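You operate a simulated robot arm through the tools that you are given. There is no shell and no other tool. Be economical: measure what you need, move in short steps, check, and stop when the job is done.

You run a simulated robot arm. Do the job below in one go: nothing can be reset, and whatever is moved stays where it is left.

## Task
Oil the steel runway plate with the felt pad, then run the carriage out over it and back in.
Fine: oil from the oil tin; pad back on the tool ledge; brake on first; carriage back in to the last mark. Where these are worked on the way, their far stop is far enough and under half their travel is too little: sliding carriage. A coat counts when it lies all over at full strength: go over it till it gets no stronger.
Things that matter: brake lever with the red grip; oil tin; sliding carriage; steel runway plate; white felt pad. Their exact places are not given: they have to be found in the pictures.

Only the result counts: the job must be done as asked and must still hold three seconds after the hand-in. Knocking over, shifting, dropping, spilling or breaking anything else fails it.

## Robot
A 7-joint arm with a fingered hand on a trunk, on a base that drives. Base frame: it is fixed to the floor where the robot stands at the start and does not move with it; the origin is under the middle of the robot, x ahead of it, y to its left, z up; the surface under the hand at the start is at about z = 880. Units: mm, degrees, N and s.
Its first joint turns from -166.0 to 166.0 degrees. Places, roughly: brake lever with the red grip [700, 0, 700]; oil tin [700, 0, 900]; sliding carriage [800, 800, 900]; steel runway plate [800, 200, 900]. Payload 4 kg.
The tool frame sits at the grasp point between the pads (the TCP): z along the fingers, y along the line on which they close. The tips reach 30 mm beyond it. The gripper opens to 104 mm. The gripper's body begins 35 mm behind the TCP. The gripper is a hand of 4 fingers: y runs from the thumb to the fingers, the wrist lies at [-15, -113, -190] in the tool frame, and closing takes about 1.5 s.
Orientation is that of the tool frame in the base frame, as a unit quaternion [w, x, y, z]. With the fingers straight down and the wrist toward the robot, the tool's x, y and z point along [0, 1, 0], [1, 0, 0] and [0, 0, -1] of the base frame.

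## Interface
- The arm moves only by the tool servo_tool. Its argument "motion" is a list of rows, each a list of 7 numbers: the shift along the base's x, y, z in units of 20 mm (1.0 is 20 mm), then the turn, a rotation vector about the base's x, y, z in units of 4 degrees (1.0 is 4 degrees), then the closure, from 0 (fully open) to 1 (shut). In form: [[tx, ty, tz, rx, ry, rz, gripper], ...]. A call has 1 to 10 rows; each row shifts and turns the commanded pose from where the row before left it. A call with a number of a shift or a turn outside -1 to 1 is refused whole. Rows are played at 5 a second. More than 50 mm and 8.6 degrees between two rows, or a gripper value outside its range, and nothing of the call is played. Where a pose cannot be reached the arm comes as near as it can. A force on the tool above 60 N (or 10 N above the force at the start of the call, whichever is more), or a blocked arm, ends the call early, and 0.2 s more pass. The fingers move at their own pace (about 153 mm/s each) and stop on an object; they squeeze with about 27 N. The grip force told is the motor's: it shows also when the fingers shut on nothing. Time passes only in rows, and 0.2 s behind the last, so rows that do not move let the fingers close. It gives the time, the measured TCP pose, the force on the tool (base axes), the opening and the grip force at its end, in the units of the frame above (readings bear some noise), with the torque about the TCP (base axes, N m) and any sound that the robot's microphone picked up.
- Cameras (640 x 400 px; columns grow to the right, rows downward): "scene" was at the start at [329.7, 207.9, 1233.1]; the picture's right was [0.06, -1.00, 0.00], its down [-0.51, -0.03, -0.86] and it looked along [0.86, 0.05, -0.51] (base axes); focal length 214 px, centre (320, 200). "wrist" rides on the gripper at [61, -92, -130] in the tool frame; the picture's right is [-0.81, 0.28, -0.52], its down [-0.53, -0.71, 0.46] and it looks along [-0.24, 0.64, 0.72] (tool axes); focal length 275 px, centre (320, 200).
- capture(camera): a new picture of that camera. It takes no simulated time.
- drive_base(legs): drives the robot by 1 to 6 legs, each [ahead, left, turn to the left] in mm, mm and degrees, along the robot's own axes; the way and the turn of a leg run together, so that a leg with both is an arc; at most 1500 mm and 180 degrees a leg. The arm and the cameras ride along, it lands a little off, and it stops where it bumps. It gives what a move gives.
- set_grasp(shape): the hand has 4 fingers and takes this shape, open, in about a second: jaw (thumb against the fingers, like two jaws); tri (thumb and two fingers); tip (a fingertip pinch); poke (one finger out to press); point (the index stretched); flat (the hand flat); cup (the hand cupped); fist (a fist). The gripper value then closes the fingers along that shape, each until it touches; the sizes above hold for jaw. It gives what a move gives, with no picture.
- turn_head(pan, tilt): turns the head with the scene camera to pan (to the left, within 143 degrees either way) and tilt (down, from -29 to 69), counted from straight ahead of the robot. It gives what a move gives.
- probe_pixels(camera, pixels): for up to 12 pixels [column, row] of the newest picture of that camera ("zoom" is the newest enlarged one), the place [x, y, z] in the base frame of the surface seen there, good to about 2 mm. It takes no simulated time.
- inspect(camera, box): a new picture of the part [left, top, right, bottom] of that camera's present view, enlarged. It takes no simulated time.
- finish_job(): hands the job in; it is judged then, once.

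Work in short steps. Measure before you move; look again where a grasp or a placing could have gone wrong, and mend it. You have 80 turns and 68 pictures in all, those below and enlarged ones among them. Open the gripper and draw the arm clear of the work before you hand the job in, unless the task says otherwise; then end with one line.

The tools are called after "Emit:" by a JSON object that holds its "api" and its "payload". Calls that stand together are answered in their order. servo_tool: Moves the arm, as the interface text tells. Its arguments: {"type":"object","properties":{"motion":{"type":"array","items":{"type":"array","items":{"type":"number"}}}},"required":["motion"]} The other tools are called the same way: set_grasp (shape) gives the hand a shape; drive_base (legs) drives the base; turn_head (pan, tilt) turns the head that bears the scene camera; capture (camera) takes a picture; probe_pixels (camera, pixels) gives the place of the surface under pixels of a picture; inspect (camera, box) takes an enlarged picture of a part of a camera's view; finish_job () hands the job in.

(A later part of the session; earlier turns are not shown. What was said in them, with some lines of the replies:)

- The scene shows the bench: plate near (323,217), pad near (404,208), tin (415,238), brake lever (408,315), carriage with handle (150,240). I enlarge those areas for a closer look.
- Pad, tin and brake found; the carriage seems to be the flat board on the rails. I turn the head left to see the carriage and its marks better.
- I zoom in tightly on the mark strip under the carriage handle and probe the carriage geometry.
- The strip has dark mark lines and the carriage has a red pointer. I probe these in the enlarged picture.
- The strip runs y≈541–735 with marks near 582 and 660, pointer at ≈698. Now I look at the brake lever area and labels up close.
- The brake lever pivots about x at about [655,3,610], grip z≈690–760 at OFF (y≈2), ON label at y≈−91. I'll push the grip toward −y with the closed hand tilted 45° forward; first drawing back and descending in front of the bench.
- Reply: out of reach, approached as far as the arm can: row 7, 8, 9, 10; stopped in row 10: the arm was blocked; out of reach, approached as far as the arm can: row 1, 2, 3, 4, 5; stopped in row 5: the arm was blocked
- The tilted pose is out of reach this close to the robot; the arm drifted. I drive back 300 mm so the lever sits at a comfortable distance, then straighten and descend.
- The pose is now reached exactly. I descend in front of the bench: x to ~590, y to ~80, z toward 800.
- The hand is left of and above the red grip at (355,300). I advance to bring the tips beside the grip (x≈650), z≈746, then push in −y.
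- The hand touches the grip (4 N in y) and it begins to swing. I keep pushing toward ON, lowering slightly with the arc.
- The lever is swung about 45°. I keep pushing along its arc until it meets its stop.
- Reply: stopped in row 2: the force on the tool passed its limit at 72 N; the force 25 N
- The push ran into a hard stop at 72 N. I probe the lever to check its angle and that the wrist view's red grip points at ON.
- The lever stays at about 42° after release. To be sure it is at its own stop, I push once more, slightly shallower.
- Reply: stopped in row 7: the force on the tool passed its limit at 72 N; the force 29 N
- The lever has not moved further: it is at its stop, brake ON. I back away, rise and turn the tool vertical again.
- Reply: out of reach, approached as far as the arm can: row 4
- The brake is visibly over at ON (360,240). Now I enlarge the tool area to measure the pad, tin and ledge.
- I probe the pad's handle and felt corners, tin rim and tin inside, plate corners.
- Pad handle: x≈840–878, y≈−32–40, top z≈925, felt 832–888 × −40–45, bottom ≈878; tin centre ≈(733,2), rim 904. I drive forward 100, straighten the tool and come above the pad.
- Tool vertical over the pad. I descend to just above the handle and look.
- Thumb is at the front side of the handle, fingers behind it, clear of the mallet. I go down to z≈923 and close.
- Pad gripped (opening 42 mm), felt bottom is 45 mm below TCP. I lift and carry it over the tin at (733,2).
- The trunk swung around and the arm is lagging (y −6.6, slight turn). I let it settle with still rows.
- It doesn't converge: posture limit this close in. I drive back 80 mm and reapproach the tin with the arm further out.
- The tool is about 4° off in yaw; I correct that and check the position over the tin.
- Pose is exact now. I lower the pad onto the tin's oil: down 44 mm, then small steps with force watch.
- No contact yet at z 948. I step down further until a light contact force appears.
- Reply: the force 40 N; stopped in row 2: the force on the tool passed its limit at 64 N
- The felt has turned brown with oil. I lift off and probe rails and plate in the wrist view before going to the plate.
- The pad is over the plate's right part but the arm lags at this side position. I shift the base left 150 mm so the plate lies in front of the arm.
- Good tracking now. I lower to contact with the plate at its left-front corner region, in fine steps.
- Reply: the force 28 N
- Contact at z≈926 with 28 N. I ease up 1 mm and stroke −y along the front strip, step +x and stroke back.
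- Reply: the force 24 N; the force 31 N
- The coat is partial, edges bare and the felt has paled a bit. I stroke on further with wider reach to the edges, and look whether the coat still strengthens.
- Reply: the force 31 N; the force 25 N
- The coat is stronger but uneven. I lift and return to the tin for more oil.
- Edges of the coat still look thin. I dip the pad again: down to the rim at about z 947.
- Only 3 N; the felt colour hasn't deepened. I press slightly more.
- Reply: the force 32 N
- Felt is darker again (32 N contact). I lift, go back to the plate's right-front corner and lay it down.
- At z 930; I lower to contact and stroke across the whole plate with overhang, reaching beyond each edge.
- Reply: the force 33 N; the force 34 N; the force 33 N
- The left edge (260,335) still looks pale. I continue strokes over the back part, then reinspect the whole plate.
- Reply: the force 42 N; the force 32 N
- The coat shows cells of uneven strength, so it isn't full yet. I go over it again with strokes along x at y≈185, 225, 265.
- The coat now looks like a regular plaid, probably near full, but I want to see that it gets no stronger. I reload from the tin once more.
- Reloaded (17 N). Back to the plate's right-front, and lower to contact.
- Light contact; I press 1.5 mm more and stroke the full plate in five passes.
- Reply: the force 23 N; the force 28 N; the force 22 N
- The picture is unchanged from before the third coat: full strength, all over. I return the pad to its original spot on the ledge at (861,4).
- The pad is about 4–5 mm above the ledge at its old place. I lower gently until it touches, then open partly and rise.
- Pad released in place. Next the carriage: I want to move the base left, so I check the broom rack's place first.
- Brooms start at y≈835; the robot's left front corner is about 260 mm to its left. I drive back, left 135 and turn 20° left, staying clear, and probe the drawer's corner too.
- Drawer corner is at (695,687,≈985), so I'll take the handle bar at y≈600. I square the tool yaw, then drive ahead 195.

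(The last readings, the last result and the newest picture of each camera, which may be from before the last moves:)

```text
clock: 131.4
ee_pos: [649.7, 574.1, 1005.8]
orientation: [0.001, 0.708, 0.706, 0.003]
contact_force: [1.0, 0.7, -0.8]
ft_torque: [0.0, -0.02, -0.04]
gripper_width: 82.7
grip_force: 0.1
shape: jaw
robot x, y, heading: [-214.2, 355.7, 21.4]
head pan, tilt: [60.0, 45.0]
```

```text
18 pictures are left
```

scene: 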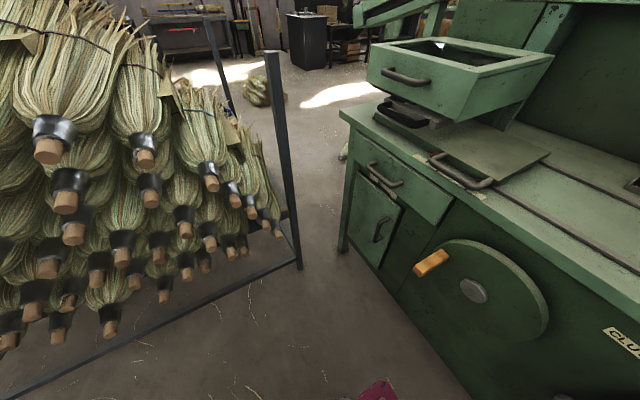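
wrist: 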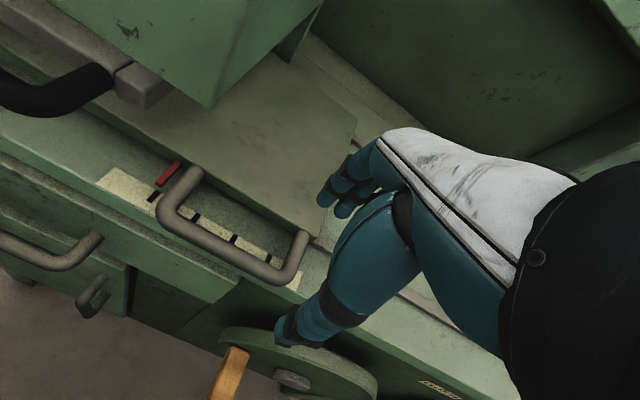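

Now the strip with several marks shows: dark ticks near (153,196), (197,217), (233,238), (270,258). I enlarge and measure them and the pointer.

Emit:
{"api": "inspect", "payload": {"camera": "wrist", "box": [90, 140, 320, 290]}}

Emit:
{"api": "probe_pixels", "payload": {"camera": "wrist", "pixels": [[153, 196], [197, 217], [233, 239], [270, 258], [160, 183], [170, 170], [105, 180], [300, 272], [230, 250], [275, 275], [300, 240], [180, 175]]}}

```text
2.67 times, centred on (205, 215) of wrist
```

zoom: 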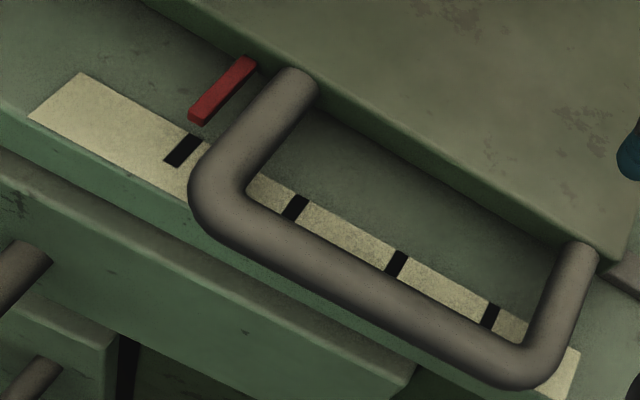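

```text
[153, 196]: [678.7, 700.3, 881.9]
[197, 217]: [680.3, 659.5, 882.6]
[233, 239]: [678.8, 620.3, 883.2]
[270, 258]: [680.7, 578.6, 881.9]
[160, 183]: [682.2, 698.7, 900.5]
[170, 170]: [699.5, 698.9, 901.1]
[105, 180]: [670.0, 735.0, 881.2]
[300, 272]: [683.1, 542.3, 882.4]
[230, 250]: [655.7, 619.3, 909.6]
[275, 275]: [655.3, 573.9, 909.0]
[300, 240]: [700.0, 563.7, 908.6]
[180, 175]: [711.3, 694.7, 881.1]
```

Marks at y≈700, 660, 620, 579; the pointer is at 699, on the innermost (last) mark now, so the carriage must come back to y=700. I descend on the handle bar at y≈605 with jaws 60 mm open.

Emit:
{"api": "servo_tool", "payload": {"motion": [[0.1, 0.5, -0.5, 0, 0, 0, 0.42], [0.1, 0.5, -0.8, 0, 0, 0, 0.42], [0.1, 0.55, -0.8, 0, 0, 0, 0.42], [0, 0, -0.8, 0, 0, 0, 0.42], [0, 0, -0.2, 0, 0, 0, 0.42], [0, 0, 0, 0, 0, 0, 0.42]]}}

Emit:
{"api": "capture", "payload": {"camera": "wrist"}}

```text
clock: 132.8
ee_pos: [654.2, 606.4, 943.6]
orientation: [0.001, 0.708, 0.706, 0.003]
contact_force: [0.0, 0.5, -1.2]
ft_torque: [0.01, -0.01, 0.02]
gripper_width: 60.6
grip_force: 0.0
shape: jaw
robot x, y, heading: [-211.7, 357.8, 21.3]
head pan, tilt: [60.0, 45.0]
```

```text
16 pictures are left
```

wrist: 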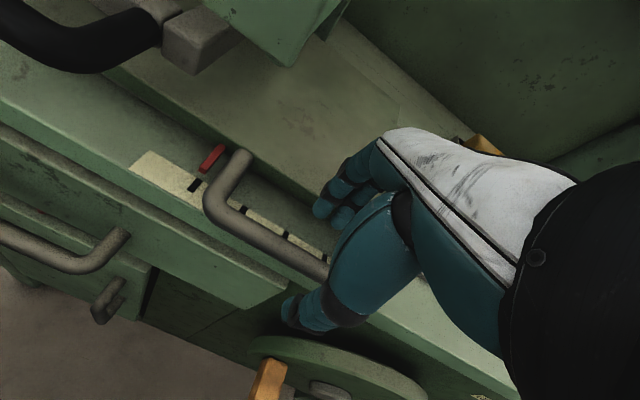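

Thumb outside, fingers over the loop. I go down 27 mm and close.

Emit:
{"api": "servo_tool", "payload": {"motion": [[0.05, 0, -0.5, 0, 0, 0, 0.42], [0, 0, -0.5, 0, 0, 0, 0.42], [0, 0, -0.35, 0, 0, 0, 0.42], [0, 0, 0, 0, 0, 0, 0.42]]}}

Emit:
{"api": "servo_tool", "payload": {"motion": [[0, 0, 0, 0, 0, 0, 0.7], [0, 0, 0, 0, 0, 0, 1], [0, 0, 0, 0, 0, 0, 1], [0, 0, 0, 0, 0, 0, 1], [0, 0, 0, 0, 0, 0, 1], [0, 0, 0, 0, 0, 0, 1]]}}

Emit:
{"api": "capture", "payload": {"camera": "wrist"}}

```text
clock: 133.8
ee_pos: [655.1, 606.2, 916.9]
orientation: [0.001, 0.709, 0.705, 0.002]
contact_force: [-2.6, -0.9, 1.6]
ft_torque: [-0.02, -0.08, -0.01]
gripper_width: 59.8
grip_force: 0.1
shape: jaw
robot x, y, heading: [-210.3, 353.2, 21.1]
head pan, tilt: [60.0, 45.0]
```

```text
clock: 135.2
ee_pos: [657.8, 607.0, 916.3]
orientation: [0.002, 0.708, 0.707, 0.0]
contact_force: [-1.2, -0.4, -13.5]
ft_torque: [-0.03, 0.04, 0.08]
gripper_width: 7.3
grip_force: 27.3
shape: jaw
robot x, y, heading: [-210.9, 359.4, 21.0]
head pan, tilt: [60.0, 45.0]
```

```text
15 pictures are left
```

wrist: 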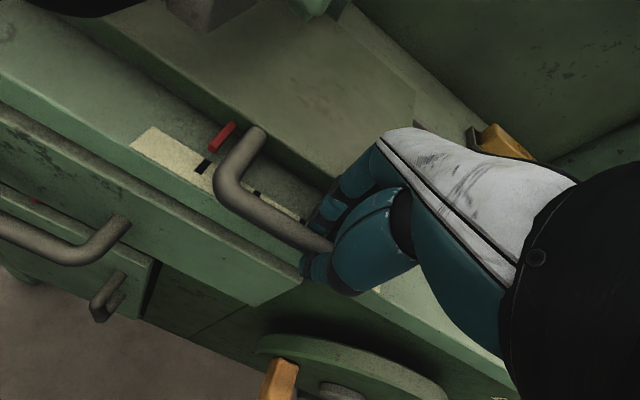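

The bar is held. I pull the carriage out in −y.

Emit:
{"api": "servo_tool", "payload": {"motion": [[0, -0.4, 0, 0, 0, 0, 1], [0, -0.7, 0, 0, 0, 0, 1], [0, -0.7, 0, 0, 0, 0, 1], [0, -0.7, 0, 0, 0, 0, 1], [0, -0.7, 0, 0, 0, 0, 1]]}}

Emit:
{"api": "capture", "payload": {"camera": "wrist"}}

```text
clock: 136.4
ee_pos: [655.7, 538.3, 915.3]
orientation: [0.002, 0.709, 0.706, 0.001]
contact_force: [-2.5, -3.8, -13.5]
ft_torque: [-0.06, 0.07, 0.06]
gripper_width: 7.5
grip_force: 27.2
shape: jaw
robot x, y, heading: [-211.0, 355.4, 21.0]
head pan, tilt: [60.0, 45.0]
```

```text
14 pictures are left
```

wrist: 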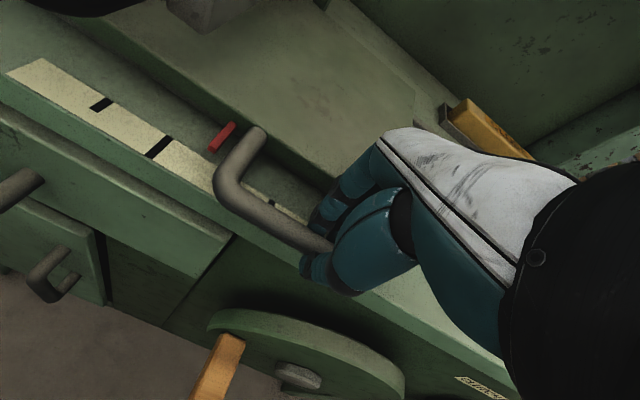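

It slides freely with the hand (pointer left the 700 mark). I go on outward until the stop.

Emit:
{"api": "servo_tool", "payload": {"motion": [[0, -0.8, 0, 0, 0, 0, 1], [0, -0.8, 0, 0, 0, 0, 1], [0, -0.8, 0, 0, 0, 0, 1], [0, -0.8, 0, 0, 0, 0, 1], [0, -0.8, 0, 0, 0, 0, 1], [0, -0.8, 0, 0, 0, 0, 1], [0, -0.8, 0, 0, 0, 0, 1], [0, -0.8, 0, 0, 0, 0, 1], [0, -0.8, 0, 0, 0, 0, 1], [0, -0.8, 0, 0, 0, 0, 1]]}}

Emit:
{"api": "servo_tool", "payload": {"motion": [[0, -0.8, 0, 0, 0, 0, 1], [0, -0.8, 0, 0, 0, 0, 1], [0, -0.8, 0, 0, 0, 0, 1], [0, -0.8, 0, 0, 0, 0, 1], [0, -0.8, 0, 0, 0, 0, 1], [0, 0, 0, 0, 0, 0, 1]]}}

Emit:
{"api": "capture", "payload": {"camera": "wrist"}}

```text
clock: 138.6
ee_pos: [656.3, 380.9, 916.3]
orientation: [0.001, 0.708, 0.706, 0.0]
contact_force: [-2.0, -2.1, -20.8]
ft_torque: [0.02, 0.09, 0.13]
gripper_width: 6.5
grip_force: 27.1
shape: jaw
robot x, y, heading: [-210.9, 356.4, 20.9]
head pan, tilt: [60.0, 45.0]
```

```text
clock: 140.0
ee_pos: [656.9, 300.6, 916.4]
orientation: [0.001, 0.708, 0.706, 0.001]
contact_force: [4.1, -2.5, -18.9]
ft_torque: [-0.03, -0.05, 0.09]
gripper_width: 6.9
grip_force: 26.5
shape: jaw
robot x, y, heading: [-211.3, 356.1, 20.9]
head pan, tilt: [60.0, 45.0]
```

```text
13 pictures are left
```

wrist: 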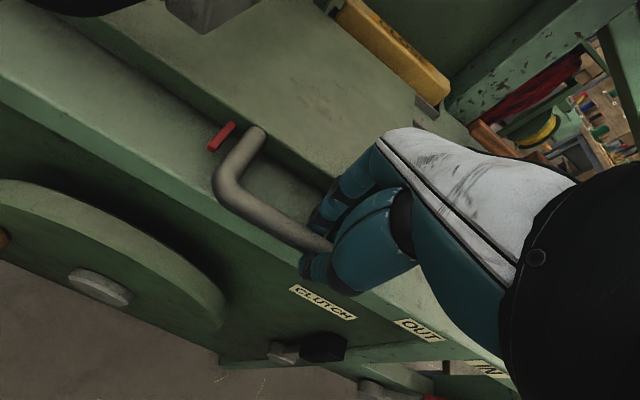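

Out 306 mm so far; front edge at y≈244 now above the plate. I continue up to 125 mm further, stopping at the force limit.

Emit:
{"api": "servo_tool", "payload": {"motion": [[0, -0.7, 0, 0, 0, 0, 1], [0, -0.7, 0, 0, 0, 0, 1], [0, -0.7, 0, 0, 0, 0, 1], [0, -0.7, 0, 0, 0, 0, 1], [0, -0.7, 0, 0, 0, 0, 1], [0, -0.7, 0, 0, 0, 0, 1], [0, -0.7, 0, 0, 0, 0, 1], [0, -0.7, 0, 0, 0, 0, 1], [0, -0.6, 0, 0, 0, 0, 1], [0, 0, 0, 0, 0, 0, 1]]}}

Emit:
{"api": "capture", "payload": {"camera": "wrist"}}

```text
clock: 142.2
ee_pos: [651.2, 231.9, 915.0]
orientation: [0.001, 0.708, 0.706, 0.002]
contact_force: [19.7, 3.1, -7.6]
ft_torque: [0.05, -0.38, 0.13]
gripper_width: 7.3
grip_force: 26.6
shape: jaw
out of reach, approached as far as the arm can: row 6, 7, 8, 9
robot x, y, heading: [-210.4, 353.4, 20.9]
head pan, tilt: [60.0, 45.0]
```

```text
12 pictures are left
```

wrist: 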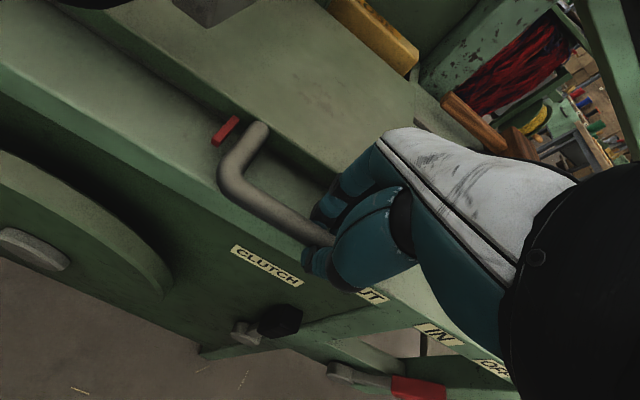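

The arm, not the carriage, reached its limit (375 mm out). I relieve the pull, open, lift, turn the base 9° right, then regrip to finish the outward run.

Emit:
{"api": "servo_tool", "payload": {"motion": [[0, 0.7, 0, 0, 0, 0, 1], [0, 0.7, 0, 0, 0, 0, 1], [0, 0.7, 0, 0, 0, 0, 1], [0, 0.65, 0, 0, 0, 0, 1], [0, 0, 0, 0, 0, 0, 0.7], [0, 0, 0, 0, 0, 0, 0.42], [0, 0, 0, 0, 0, 0, 0.42], [0, 0, 0.7, 0, 0, 0, 0.42], [0, 0, 0.9, 0, 0, 0, 0.42], [0, 0, 0.9, 0, 0, 0, 0.42]]}}

Emit:
{"api": "drive_base", "payload": {"legs": [[0, 0, -9]]}}

Emit:
{"api": "capture", "payload": {"camera": "wrist"}}

```text
clock: 144.4
ee_pos: [649.6, 287.2, 965.7]
orientation: [0.002, 0.708, 0.706, 0.002]
contact_force: [0.2, 0.3, 0.4]
ft_torque: [-0.02, 0.02, 0.01]
gripper_width: 59.8
grip_force: 0.0
shape: jaw
robot x, y, heading: [-211.0, 357.4, 21.0]
head pan, tilt: [60.0, 45.0]
```

```text
clock: 145.4
ee_pos: [628.9, 156.5, 964.9]
orientation: [0.001, 0.761, 0.649, 0.002]
contact_force: [0.4, 0.1, -0.4]
ft_torque: [-0.04, 0.02, -0.02]
gripper_width: 59.6
grip_force: 0.1
shape: jaw
robot x, y, heading: [-211.7, 355.5, 12.0]
head pan, tilt: [60.0, 45.0]
```

```text
11 pictures are left
```

wrist: 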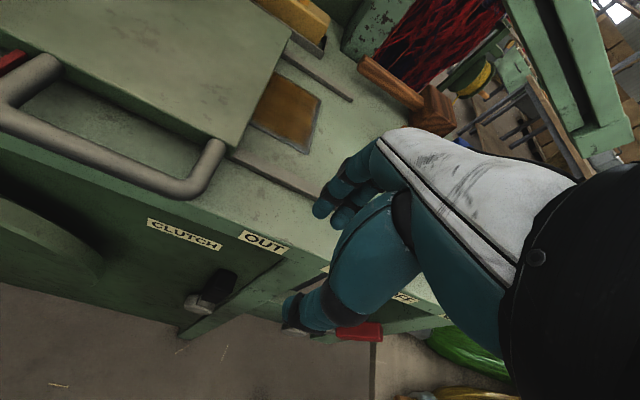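

The carriage now covers half the plate. I probe the handle's present place.

Emit:
{"api": "probe_pixels", "payload": {"camera": "wrist", "pixels": [[216, 148], [120, 165], [55, 65], [290, 40], [245, 130], [20, 130]]}}

Emit:
{"api": "servo_tool", "payload": {"motion": [[0.2, 0.8, 0, 0, 0, 0.75, 0.42], [0.2, 0.8, 0, 0, 0, 0.75, 0.42], [0.2, 0.8, 0, 0, 0, 0.75, 0.42], [0.2, 0.8, 0, 0, 0, 0, 0.42], [0.2, 0.8, 0, 0, 0, 0, 0.42], [0.2, 0.8, 0, 0, 0, 0, 0.42], [0.1, 0.8, 0, 0, 0, 0, 0.42], [0, 0.8, 0, 0, 0, 0, 0.42], [0, 0, 0, 0, 0, 0, 0.42]]}}

```text
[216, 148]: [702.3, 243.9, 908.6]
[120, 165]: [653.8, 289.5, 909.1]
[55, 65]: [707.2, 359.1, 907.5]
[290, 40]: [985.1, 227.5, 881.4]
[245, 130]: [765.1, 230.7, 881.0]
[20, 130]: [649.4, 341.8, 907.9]
```

```text
clock: 147.4
ee_pos: [654.9, 283.8, 966.7]
orientation: [0.001, 0.707, 0.707, 0.003]
contact_force: [0.4, 1.1, 0.4]
ft_torque: [-0.01, 0.02, 0.0]
gripper_width: 59.7
grip_force: 0.0
shape: jaw
robot x, y, heading: [-213.7, 354.6, 11.9]
head pan, tilt: [60.0, 45.0]
```

The handle is at y≈244–360; I'm above the bar at (655,284). I descend, grip and pull outward again toward the stop.

Emit:
{"api": "servo_tool", "payload": {"motion": [[0, 0.2, -0.8, 0, 0, 0, 0.42], [0, 0, -0.9, 0, 0, 0, 0.42], [0, 0, -0.8, 0, 0, 0, 0.42], [0, 0, 0, 0, 0, 0, 0.42], [0, 0, 0, 0, 0, 0, 0.7], [0, 0, 0, 0, 0, 0, 1], [0, 0, 0, 0, 0, 0, 1], [0, 0, 0, 0, 0, 0, 1], [0, 0, 0, 0, 0, 0, 1], [0, 0, 0, 0, 0, 0, 1]]}}

Emit:
{"api": "servo_tool", "payload": {"motion": [[0, -0.7, 0, 0, 0, 0, 1], [0, -0.7, 0, 0, 0, 0, 1], [0, -0.7, 0, 0, 0, 0, 1], [0, -0.7, 0, 0, 0, 0, 1], [0, -0.6, 0, 0, 0, 0, 1], [0, -0.6, 0, 0, 0, 0, 1], [0, -0.6, 0, 0, 0, 0, 1], [0, -0.5, 0, 0, 0, 0, 1], [0, -0.5, 0, 0, 0, 0, 1], [0, 0, 0, 0, 0, 0, 1]]}}

Emit:
{"api": "capture", "payload": {"camera": "wrist"}}

```text
clock: 149.7
ee_pos: [655.0, 288.4, 914.9]
orientation: [0.001, 0.706, 0.708, 0.002]
contact_force: [-1.4, -0.9, -17.3]
ft_torque: [0.03, 0.09, 0.07]
gripper_width: 6.1
grip_force: 27.3
shape: jaw
robot x, y, heading: [-212.4, 359.3, 12.0]
head pan, tilt: [60.0, 45.0]
```

```text
clock: 151.8
ee_pos: [653.8, 177.2, 914.4]
orientation: [0.002, 0.707, 0.707, 0.001]
contact_force: [7.5, -1.5, -19.3]
ft_torque: [0.02, -0.08, 0.11]
gripper_width: 6.3
grip_force: 27.1
shape: jaw
robot x, y, heading: [-215.4, 352.1, 12.1]
head pan, tilt: [60.0, 45.0]
```

```text
10 pictures are left
```

wrist: 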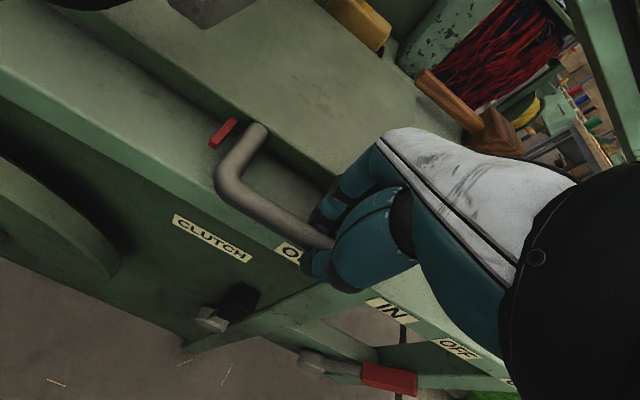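

Out 430 mm, the front edge at y≈120, past the whole plate; no stop felt yet. I try up to 40 mm more, still clear of pad and tin (y<47).

Emit:
{"api": "servo_tool", "payload": {"motion": [[0, -0.5, 0, 0, 0, 0, 1], [0, -0.5, 0, 0, 0, 0, 1], [0, -0.5, 0, 0, 0, 0, 1], [0, -0.5, 0, 0, 0, 0, 1], [0, 0, 0, 0, 0, 0, 1]]}}

Emit:
{"api": "capture", "payload": {"camera": "wrist"}}

```text
clock: 152.5
ee_pos: [655.7, 168.4, 912.9]
orientation: [-0.007, 0.699, 0.715, 0.007]
contact_force: [-6.8, 18.3, 1.4]
ft_torque: [-0.11, -0.11, 0.52]
gripper_width: 6.1
grip_force: 27.0
shape: jaw
robot x, y, heading: [-214.5, 358.6, 12.4]
head pan, tilt: [60.0, 45.0]
stopped in row 3: the force on the tool passed its limit at 65 N (the readings are from after the stop); the commanded pose is now the measured one
```

```text
9 pictures are left
```

wrist: 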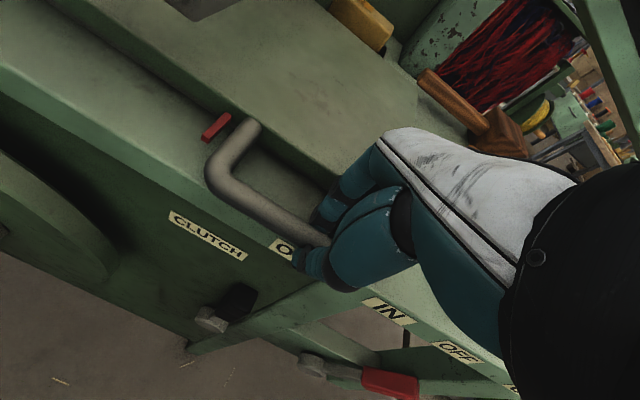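

The carriage hit its far stop (65 N). Now I push it back in: 400 mm first, then measure the pointer.

Emit:
{"api": "servo_tool", "payload": {"motion": [[0, 0.4, 0.05, -0.28, 0, -0.33, 1], [0, 0.8, 0, 0, 0, 0, 1], [0, 0.8, 0, 0, 0, 0, 1], [0, 0.8, 0, 0, 0, 0, 1], [0, 0.8, 0, 0, 0, 0, 1], [0, 0.8, 0, 0, 0, 0, 1], [0, 0.8, 0, 0, 0, 0, 1], [0, 0.8, 0, 0, 0, 0, 1], [0, 0.8, 0, 0, 0, 0, 1], [0, 0.8, 0, 0, 0, 0, 1]]}}

Emit:
{"api": "servo_tool", "payload": {"motion": [[0, 0.8, 0, 0, 0, 0, 1], [0, 0.8, 0, 0, 0, 0, 1], [0, 0.8, 0, 0, 0, 0, 1], [0, 0.8, 0, 0, 0, 0, 1], [0, 0.8, 0, 0, 0, 0, 1], [0, 0.8, 0, 0, 0, 0, 1], [0, 0.8, 0, 0, 0, 0, 1], [0, 0.8, 0, 0, 0, 0, 1], [0, 0.8, 0, 0, 0, 0, 1], [0, 0.8, 0, 0, 0, 0, 1]]}}

Emit:
{"api": "servo_tool", "payload": {"motion": [[0, 0.8, 0, 0, 0, 0, 1], [0, 0.8, 0, 0, 0, 0, 1], [0, 0.8, 0, 0, 0, 0, 1], [0, 0.8, 0, 0, 0, 0, 1], [0, 0.8, 0, 0, 0, 0, 1], [0, 0, 0, 0, 0, 0, 1]]}}

Emit:
{"api": "capture", "payload": {"camera": "wrist"}}

```text
clock: 154.7
ee_pos: [656.4, 316.8, 913.0]
orientation: [0.001, 0.709, 0.705, 0.0]
contact_force: [-6.9, 2.2, -15.4]
ft_torque: [-0.04, 0.11, 0.25]
gripper_width: 6.0
grip_force: 26.9
shape: jaw
robot x, y, heading: [-211.4, 360.1, 12.6]
head pan, tilt: [60.0, 45.0]
```

```text
clock: 156.9
ee_pos: [657.2, 480.1, 913.4]
orientation: [0.002, 0.709, 0.705, -0.001]
contact_force: [-11.5, 4.0, -3.8]
ft_torque: [-0.1, 0.12, 0.28]
gripper_width: 6.0
grip_force: 27.1
shape: jaw
robot x, y, heading: [-210.2, 358.5, 12.0]
head pan, tilt: [60.0, 45.0]
```

```text
clock: 158.3
ee_pos: [654.4, 558.4, 914.1]
orientation: [0.001, 0.708, 0.706, -0.001]
contact_force: [-2.7, 8.0, -21.1]
ft_torque: [0.09, 0.12, 0.28]
gripper_width: 6.1
grip_force: 26.5
shape: jaw
robot x, y, heading: [-211.5, 353.8, 12.4]
head pan, tilt: [60.0, 45.0]
```

```text
8 pictures are left
```

wrist: 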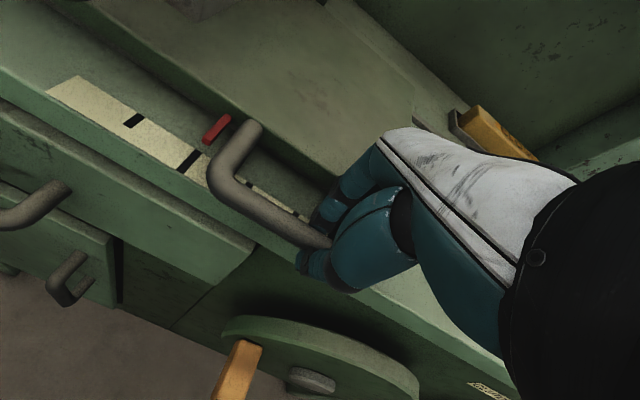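

I measure the pointer and the last mark.

Emit:
{"api": "probe_pixels", "payload": {"camera": "wrist", "pixels": [[133, 120], [190, 158], [208, 138], [215, 130], [225, 120]]}}

```text
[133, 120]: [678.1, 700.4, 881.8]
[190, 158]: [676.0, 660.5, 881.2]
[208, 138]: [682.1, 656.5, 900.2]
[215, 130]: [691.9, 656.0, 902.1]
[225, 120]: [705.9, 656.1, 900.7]
```

Pointer at 656, last mark at 700: 44 mm to go. I push 40 mm, then measure again.

Emit:
{"api": "servo_tool", "payload": {"motion": [[0, 0.6, 0, 0, 0, 0, 1], [0, 0.6, 0, 0, 0, 0, 1], [0, 0.6, 0, 0, 0, 0, 1], [0, 0.3, 0, 0, 0, 0, 1], [0, 0, 0, 0, 0, 0, 1]]}}

Emit:
{"api": "inspect", "payload": {"camera": "wrist", "box": [120, 80, 280, 180]}}

```text
clock: 159.5
ee_pos: [655.8, 601.2, 914.6]
orientation: [0.001, 0.709, 0.705, -0.001]
contact_force: [-7.9, 3.5, -19.6]
ft_torque: [-0.05, 0.18, 0.22]
gripper_width: 5.7
grip_force: 26.4
shape: jaw
robot x, y, heading: [-210.5, 355.4, 12.3]
head pan, tilt: [60.0, 45.0]
```

```text
4.00 times, centred on (200, 130) of wrist
```

zoom: 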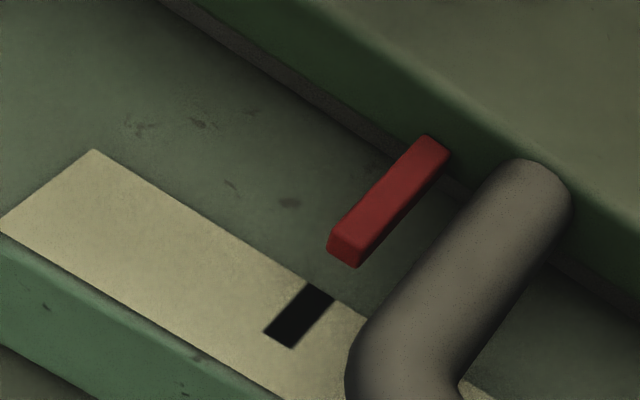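

Emit:
{"api": "probe_pixels", "payload": {"camera": "zoom", "pixels": [[311, 301], [295, 325], [322, 292], [345, 237], [360, 217], [380, 190], [400, 170]]}}

```text
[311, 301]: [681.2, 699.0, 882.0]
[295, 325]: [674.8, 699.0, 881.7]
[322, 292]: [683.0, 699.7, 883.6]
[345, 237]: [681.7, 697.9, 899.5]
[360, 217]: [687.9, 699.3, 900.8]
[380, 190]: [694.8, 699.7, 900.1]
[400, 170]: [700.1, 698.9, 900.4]
```

Pointer (≈699) is on the last mark (≈699). I release, lift clear, and check it.

Emit:
{"api": "servo_tool", "payload": {"motion": [[0, 0, 0, 0, 0, 0, 0.8], [0, 0, 0, 0, 0, 0, 0.5], [0, 0, 0, 0, 0, 0, 0.42], [0, 0, 0, 0, 0, 0, 0.42], [0, 0, 0.6, 0, 0, 0, 0.42], [0, 0, 0.9, 0, 0, 0, 0.42], [-0.3, -0.5, 0.9, 0, 0, 0, 0.42], [-0.6, -0.7, 0.9, 0, 0, 0, 0.2], [-0.8, -0.8, 0.5, 0, 0, 0, 0], [0, 0, 0, 0, 0, 0, 0]]}}

Emit:
{"api": "capture", "payload": {"camera": "wrist"}}

Emit:
{"api": "turn_head", "payload": {"pan": -10, "tilt": 40}}

Emit:
{"api": "capture", "payload": {"camera": "scene"}}

```text
clock: 161.7
ee_pos: [622.0, 559.1, 990.4]
orientation: [0.003, 0.709, 0.705, 0.0]
contact_force: [-0.6, -1.0, 0.6]
ft_torque: [-0.04, -0.02, 0.04]
gripper_width: 103.6
grip_force: 0.0
shape: jaw
robot x, y, heading: [-212.8, 359.4, 12.2]
head pan, tilt: [60.0, 45.0]
```

```text
6 pictures are left
```

wrist: 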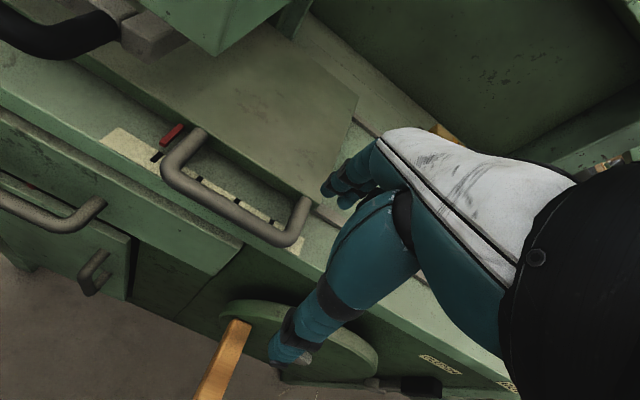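

```text
clock: 163.1
ee_pos: [623.9, 555.7, 989.8]
orientation: [0.002, 0.711, 0.703, -0.001]
contact_force: [0.8, 0.2, 0.2]
ft_torque: [-0.03, -0.01, -0.01]
gripper_width: 103.9
grip_force: 0.0
shape: jaw
robot x, y, heading: [-214.2, 358.6, 12.2]
head pan, tilt: [-10.0, 40.0]
```

```text
5 pictures are left
```

scene: 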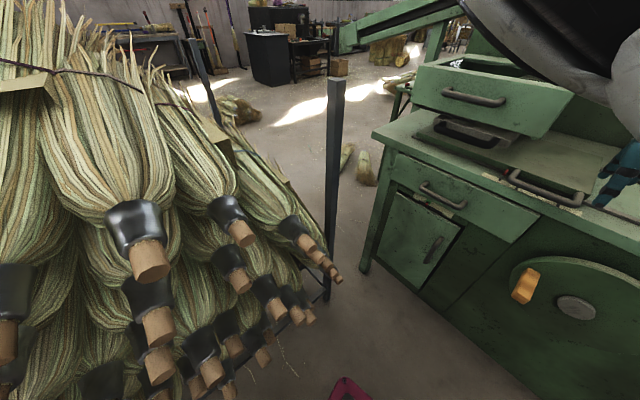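

The pointer stays on the last mark (170,133). I drive back to draw the arm clear and check the brake, pad and plate.

Emit:
{"api": "drive_base", "payload": {"legs": [[-180, 0, 0]]}}

Emit:
{"api": "turn_head", "payload": {"pan": -75, "tilt": 30}}

Emit:
{"api": "capture", "payload": {"camera": "scene"}}

```text
clock: 164.7
ee_pos: [447.8, 518.0, 990.7]
orientation: [0.003, 0.711, 0.703, 0.0]
contact_force: [-0.9, -0.1, 0.0]
ft_torque: [0.02, 0.0, -0.02]
gripper_width: 103.7
grip_force: 0.0
shape: jaw
robot x, y, heading: [-390.5, 316.0, 12.3]
head pan, tilt: [-10.0, 40.0]
```

```text
clock: 166.0
ee_pos: [448.9, 518.1, 990.6]
orientation: [0.002, 0.711, 0.703, 0.0]
contact_force: [-1.0, 0.8, -0.3]
ft_torque: [0.0, -0.01, -0.01]
gripper_width: 103.8
grip_force: 0.1
shape: jaw
robot x, y, heading: [-386.5, 320.4, 12.3]
head pan, tilt: [-75.0, 30.0]
```

```text
4 pictures are left
```

scene: 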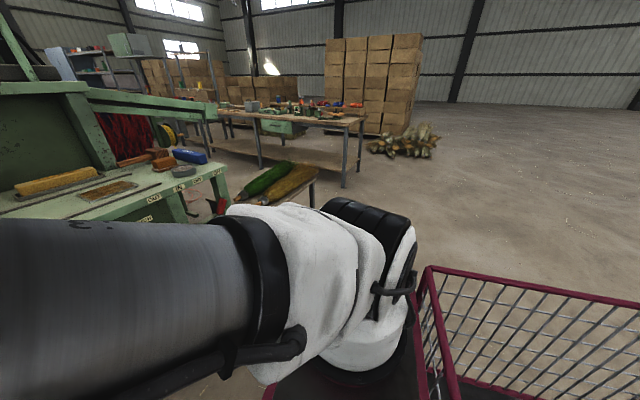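

Emit:
{"api": "inspect", "payload": {"camera": "scene", "box": [60, 130, 260, 230]}}

```text
3.20 times, centred on (160, 180) of scene
```

zoom: 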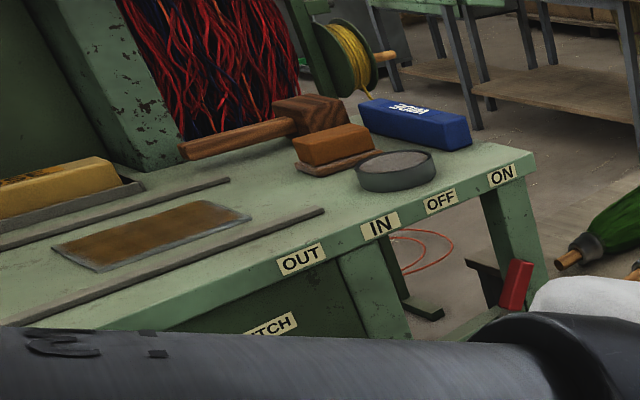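

Brake ON, pad in its place, tin in place, plate coated, carriage on the last mark, and the arm clear with the hand open. I hand in.

Emit:
{"api": "finish_job", "payload": {}}

```text
The job is handed in.
```

I handed the job in with every step done. The brake went on first, pushed to its stop. The plate was oiled from the tin until another coat made no visible difference, and the pad went back where it lay. The carriage ran out to its far stop and came back in to the last mark, where the pointer reads within about 1 mm.
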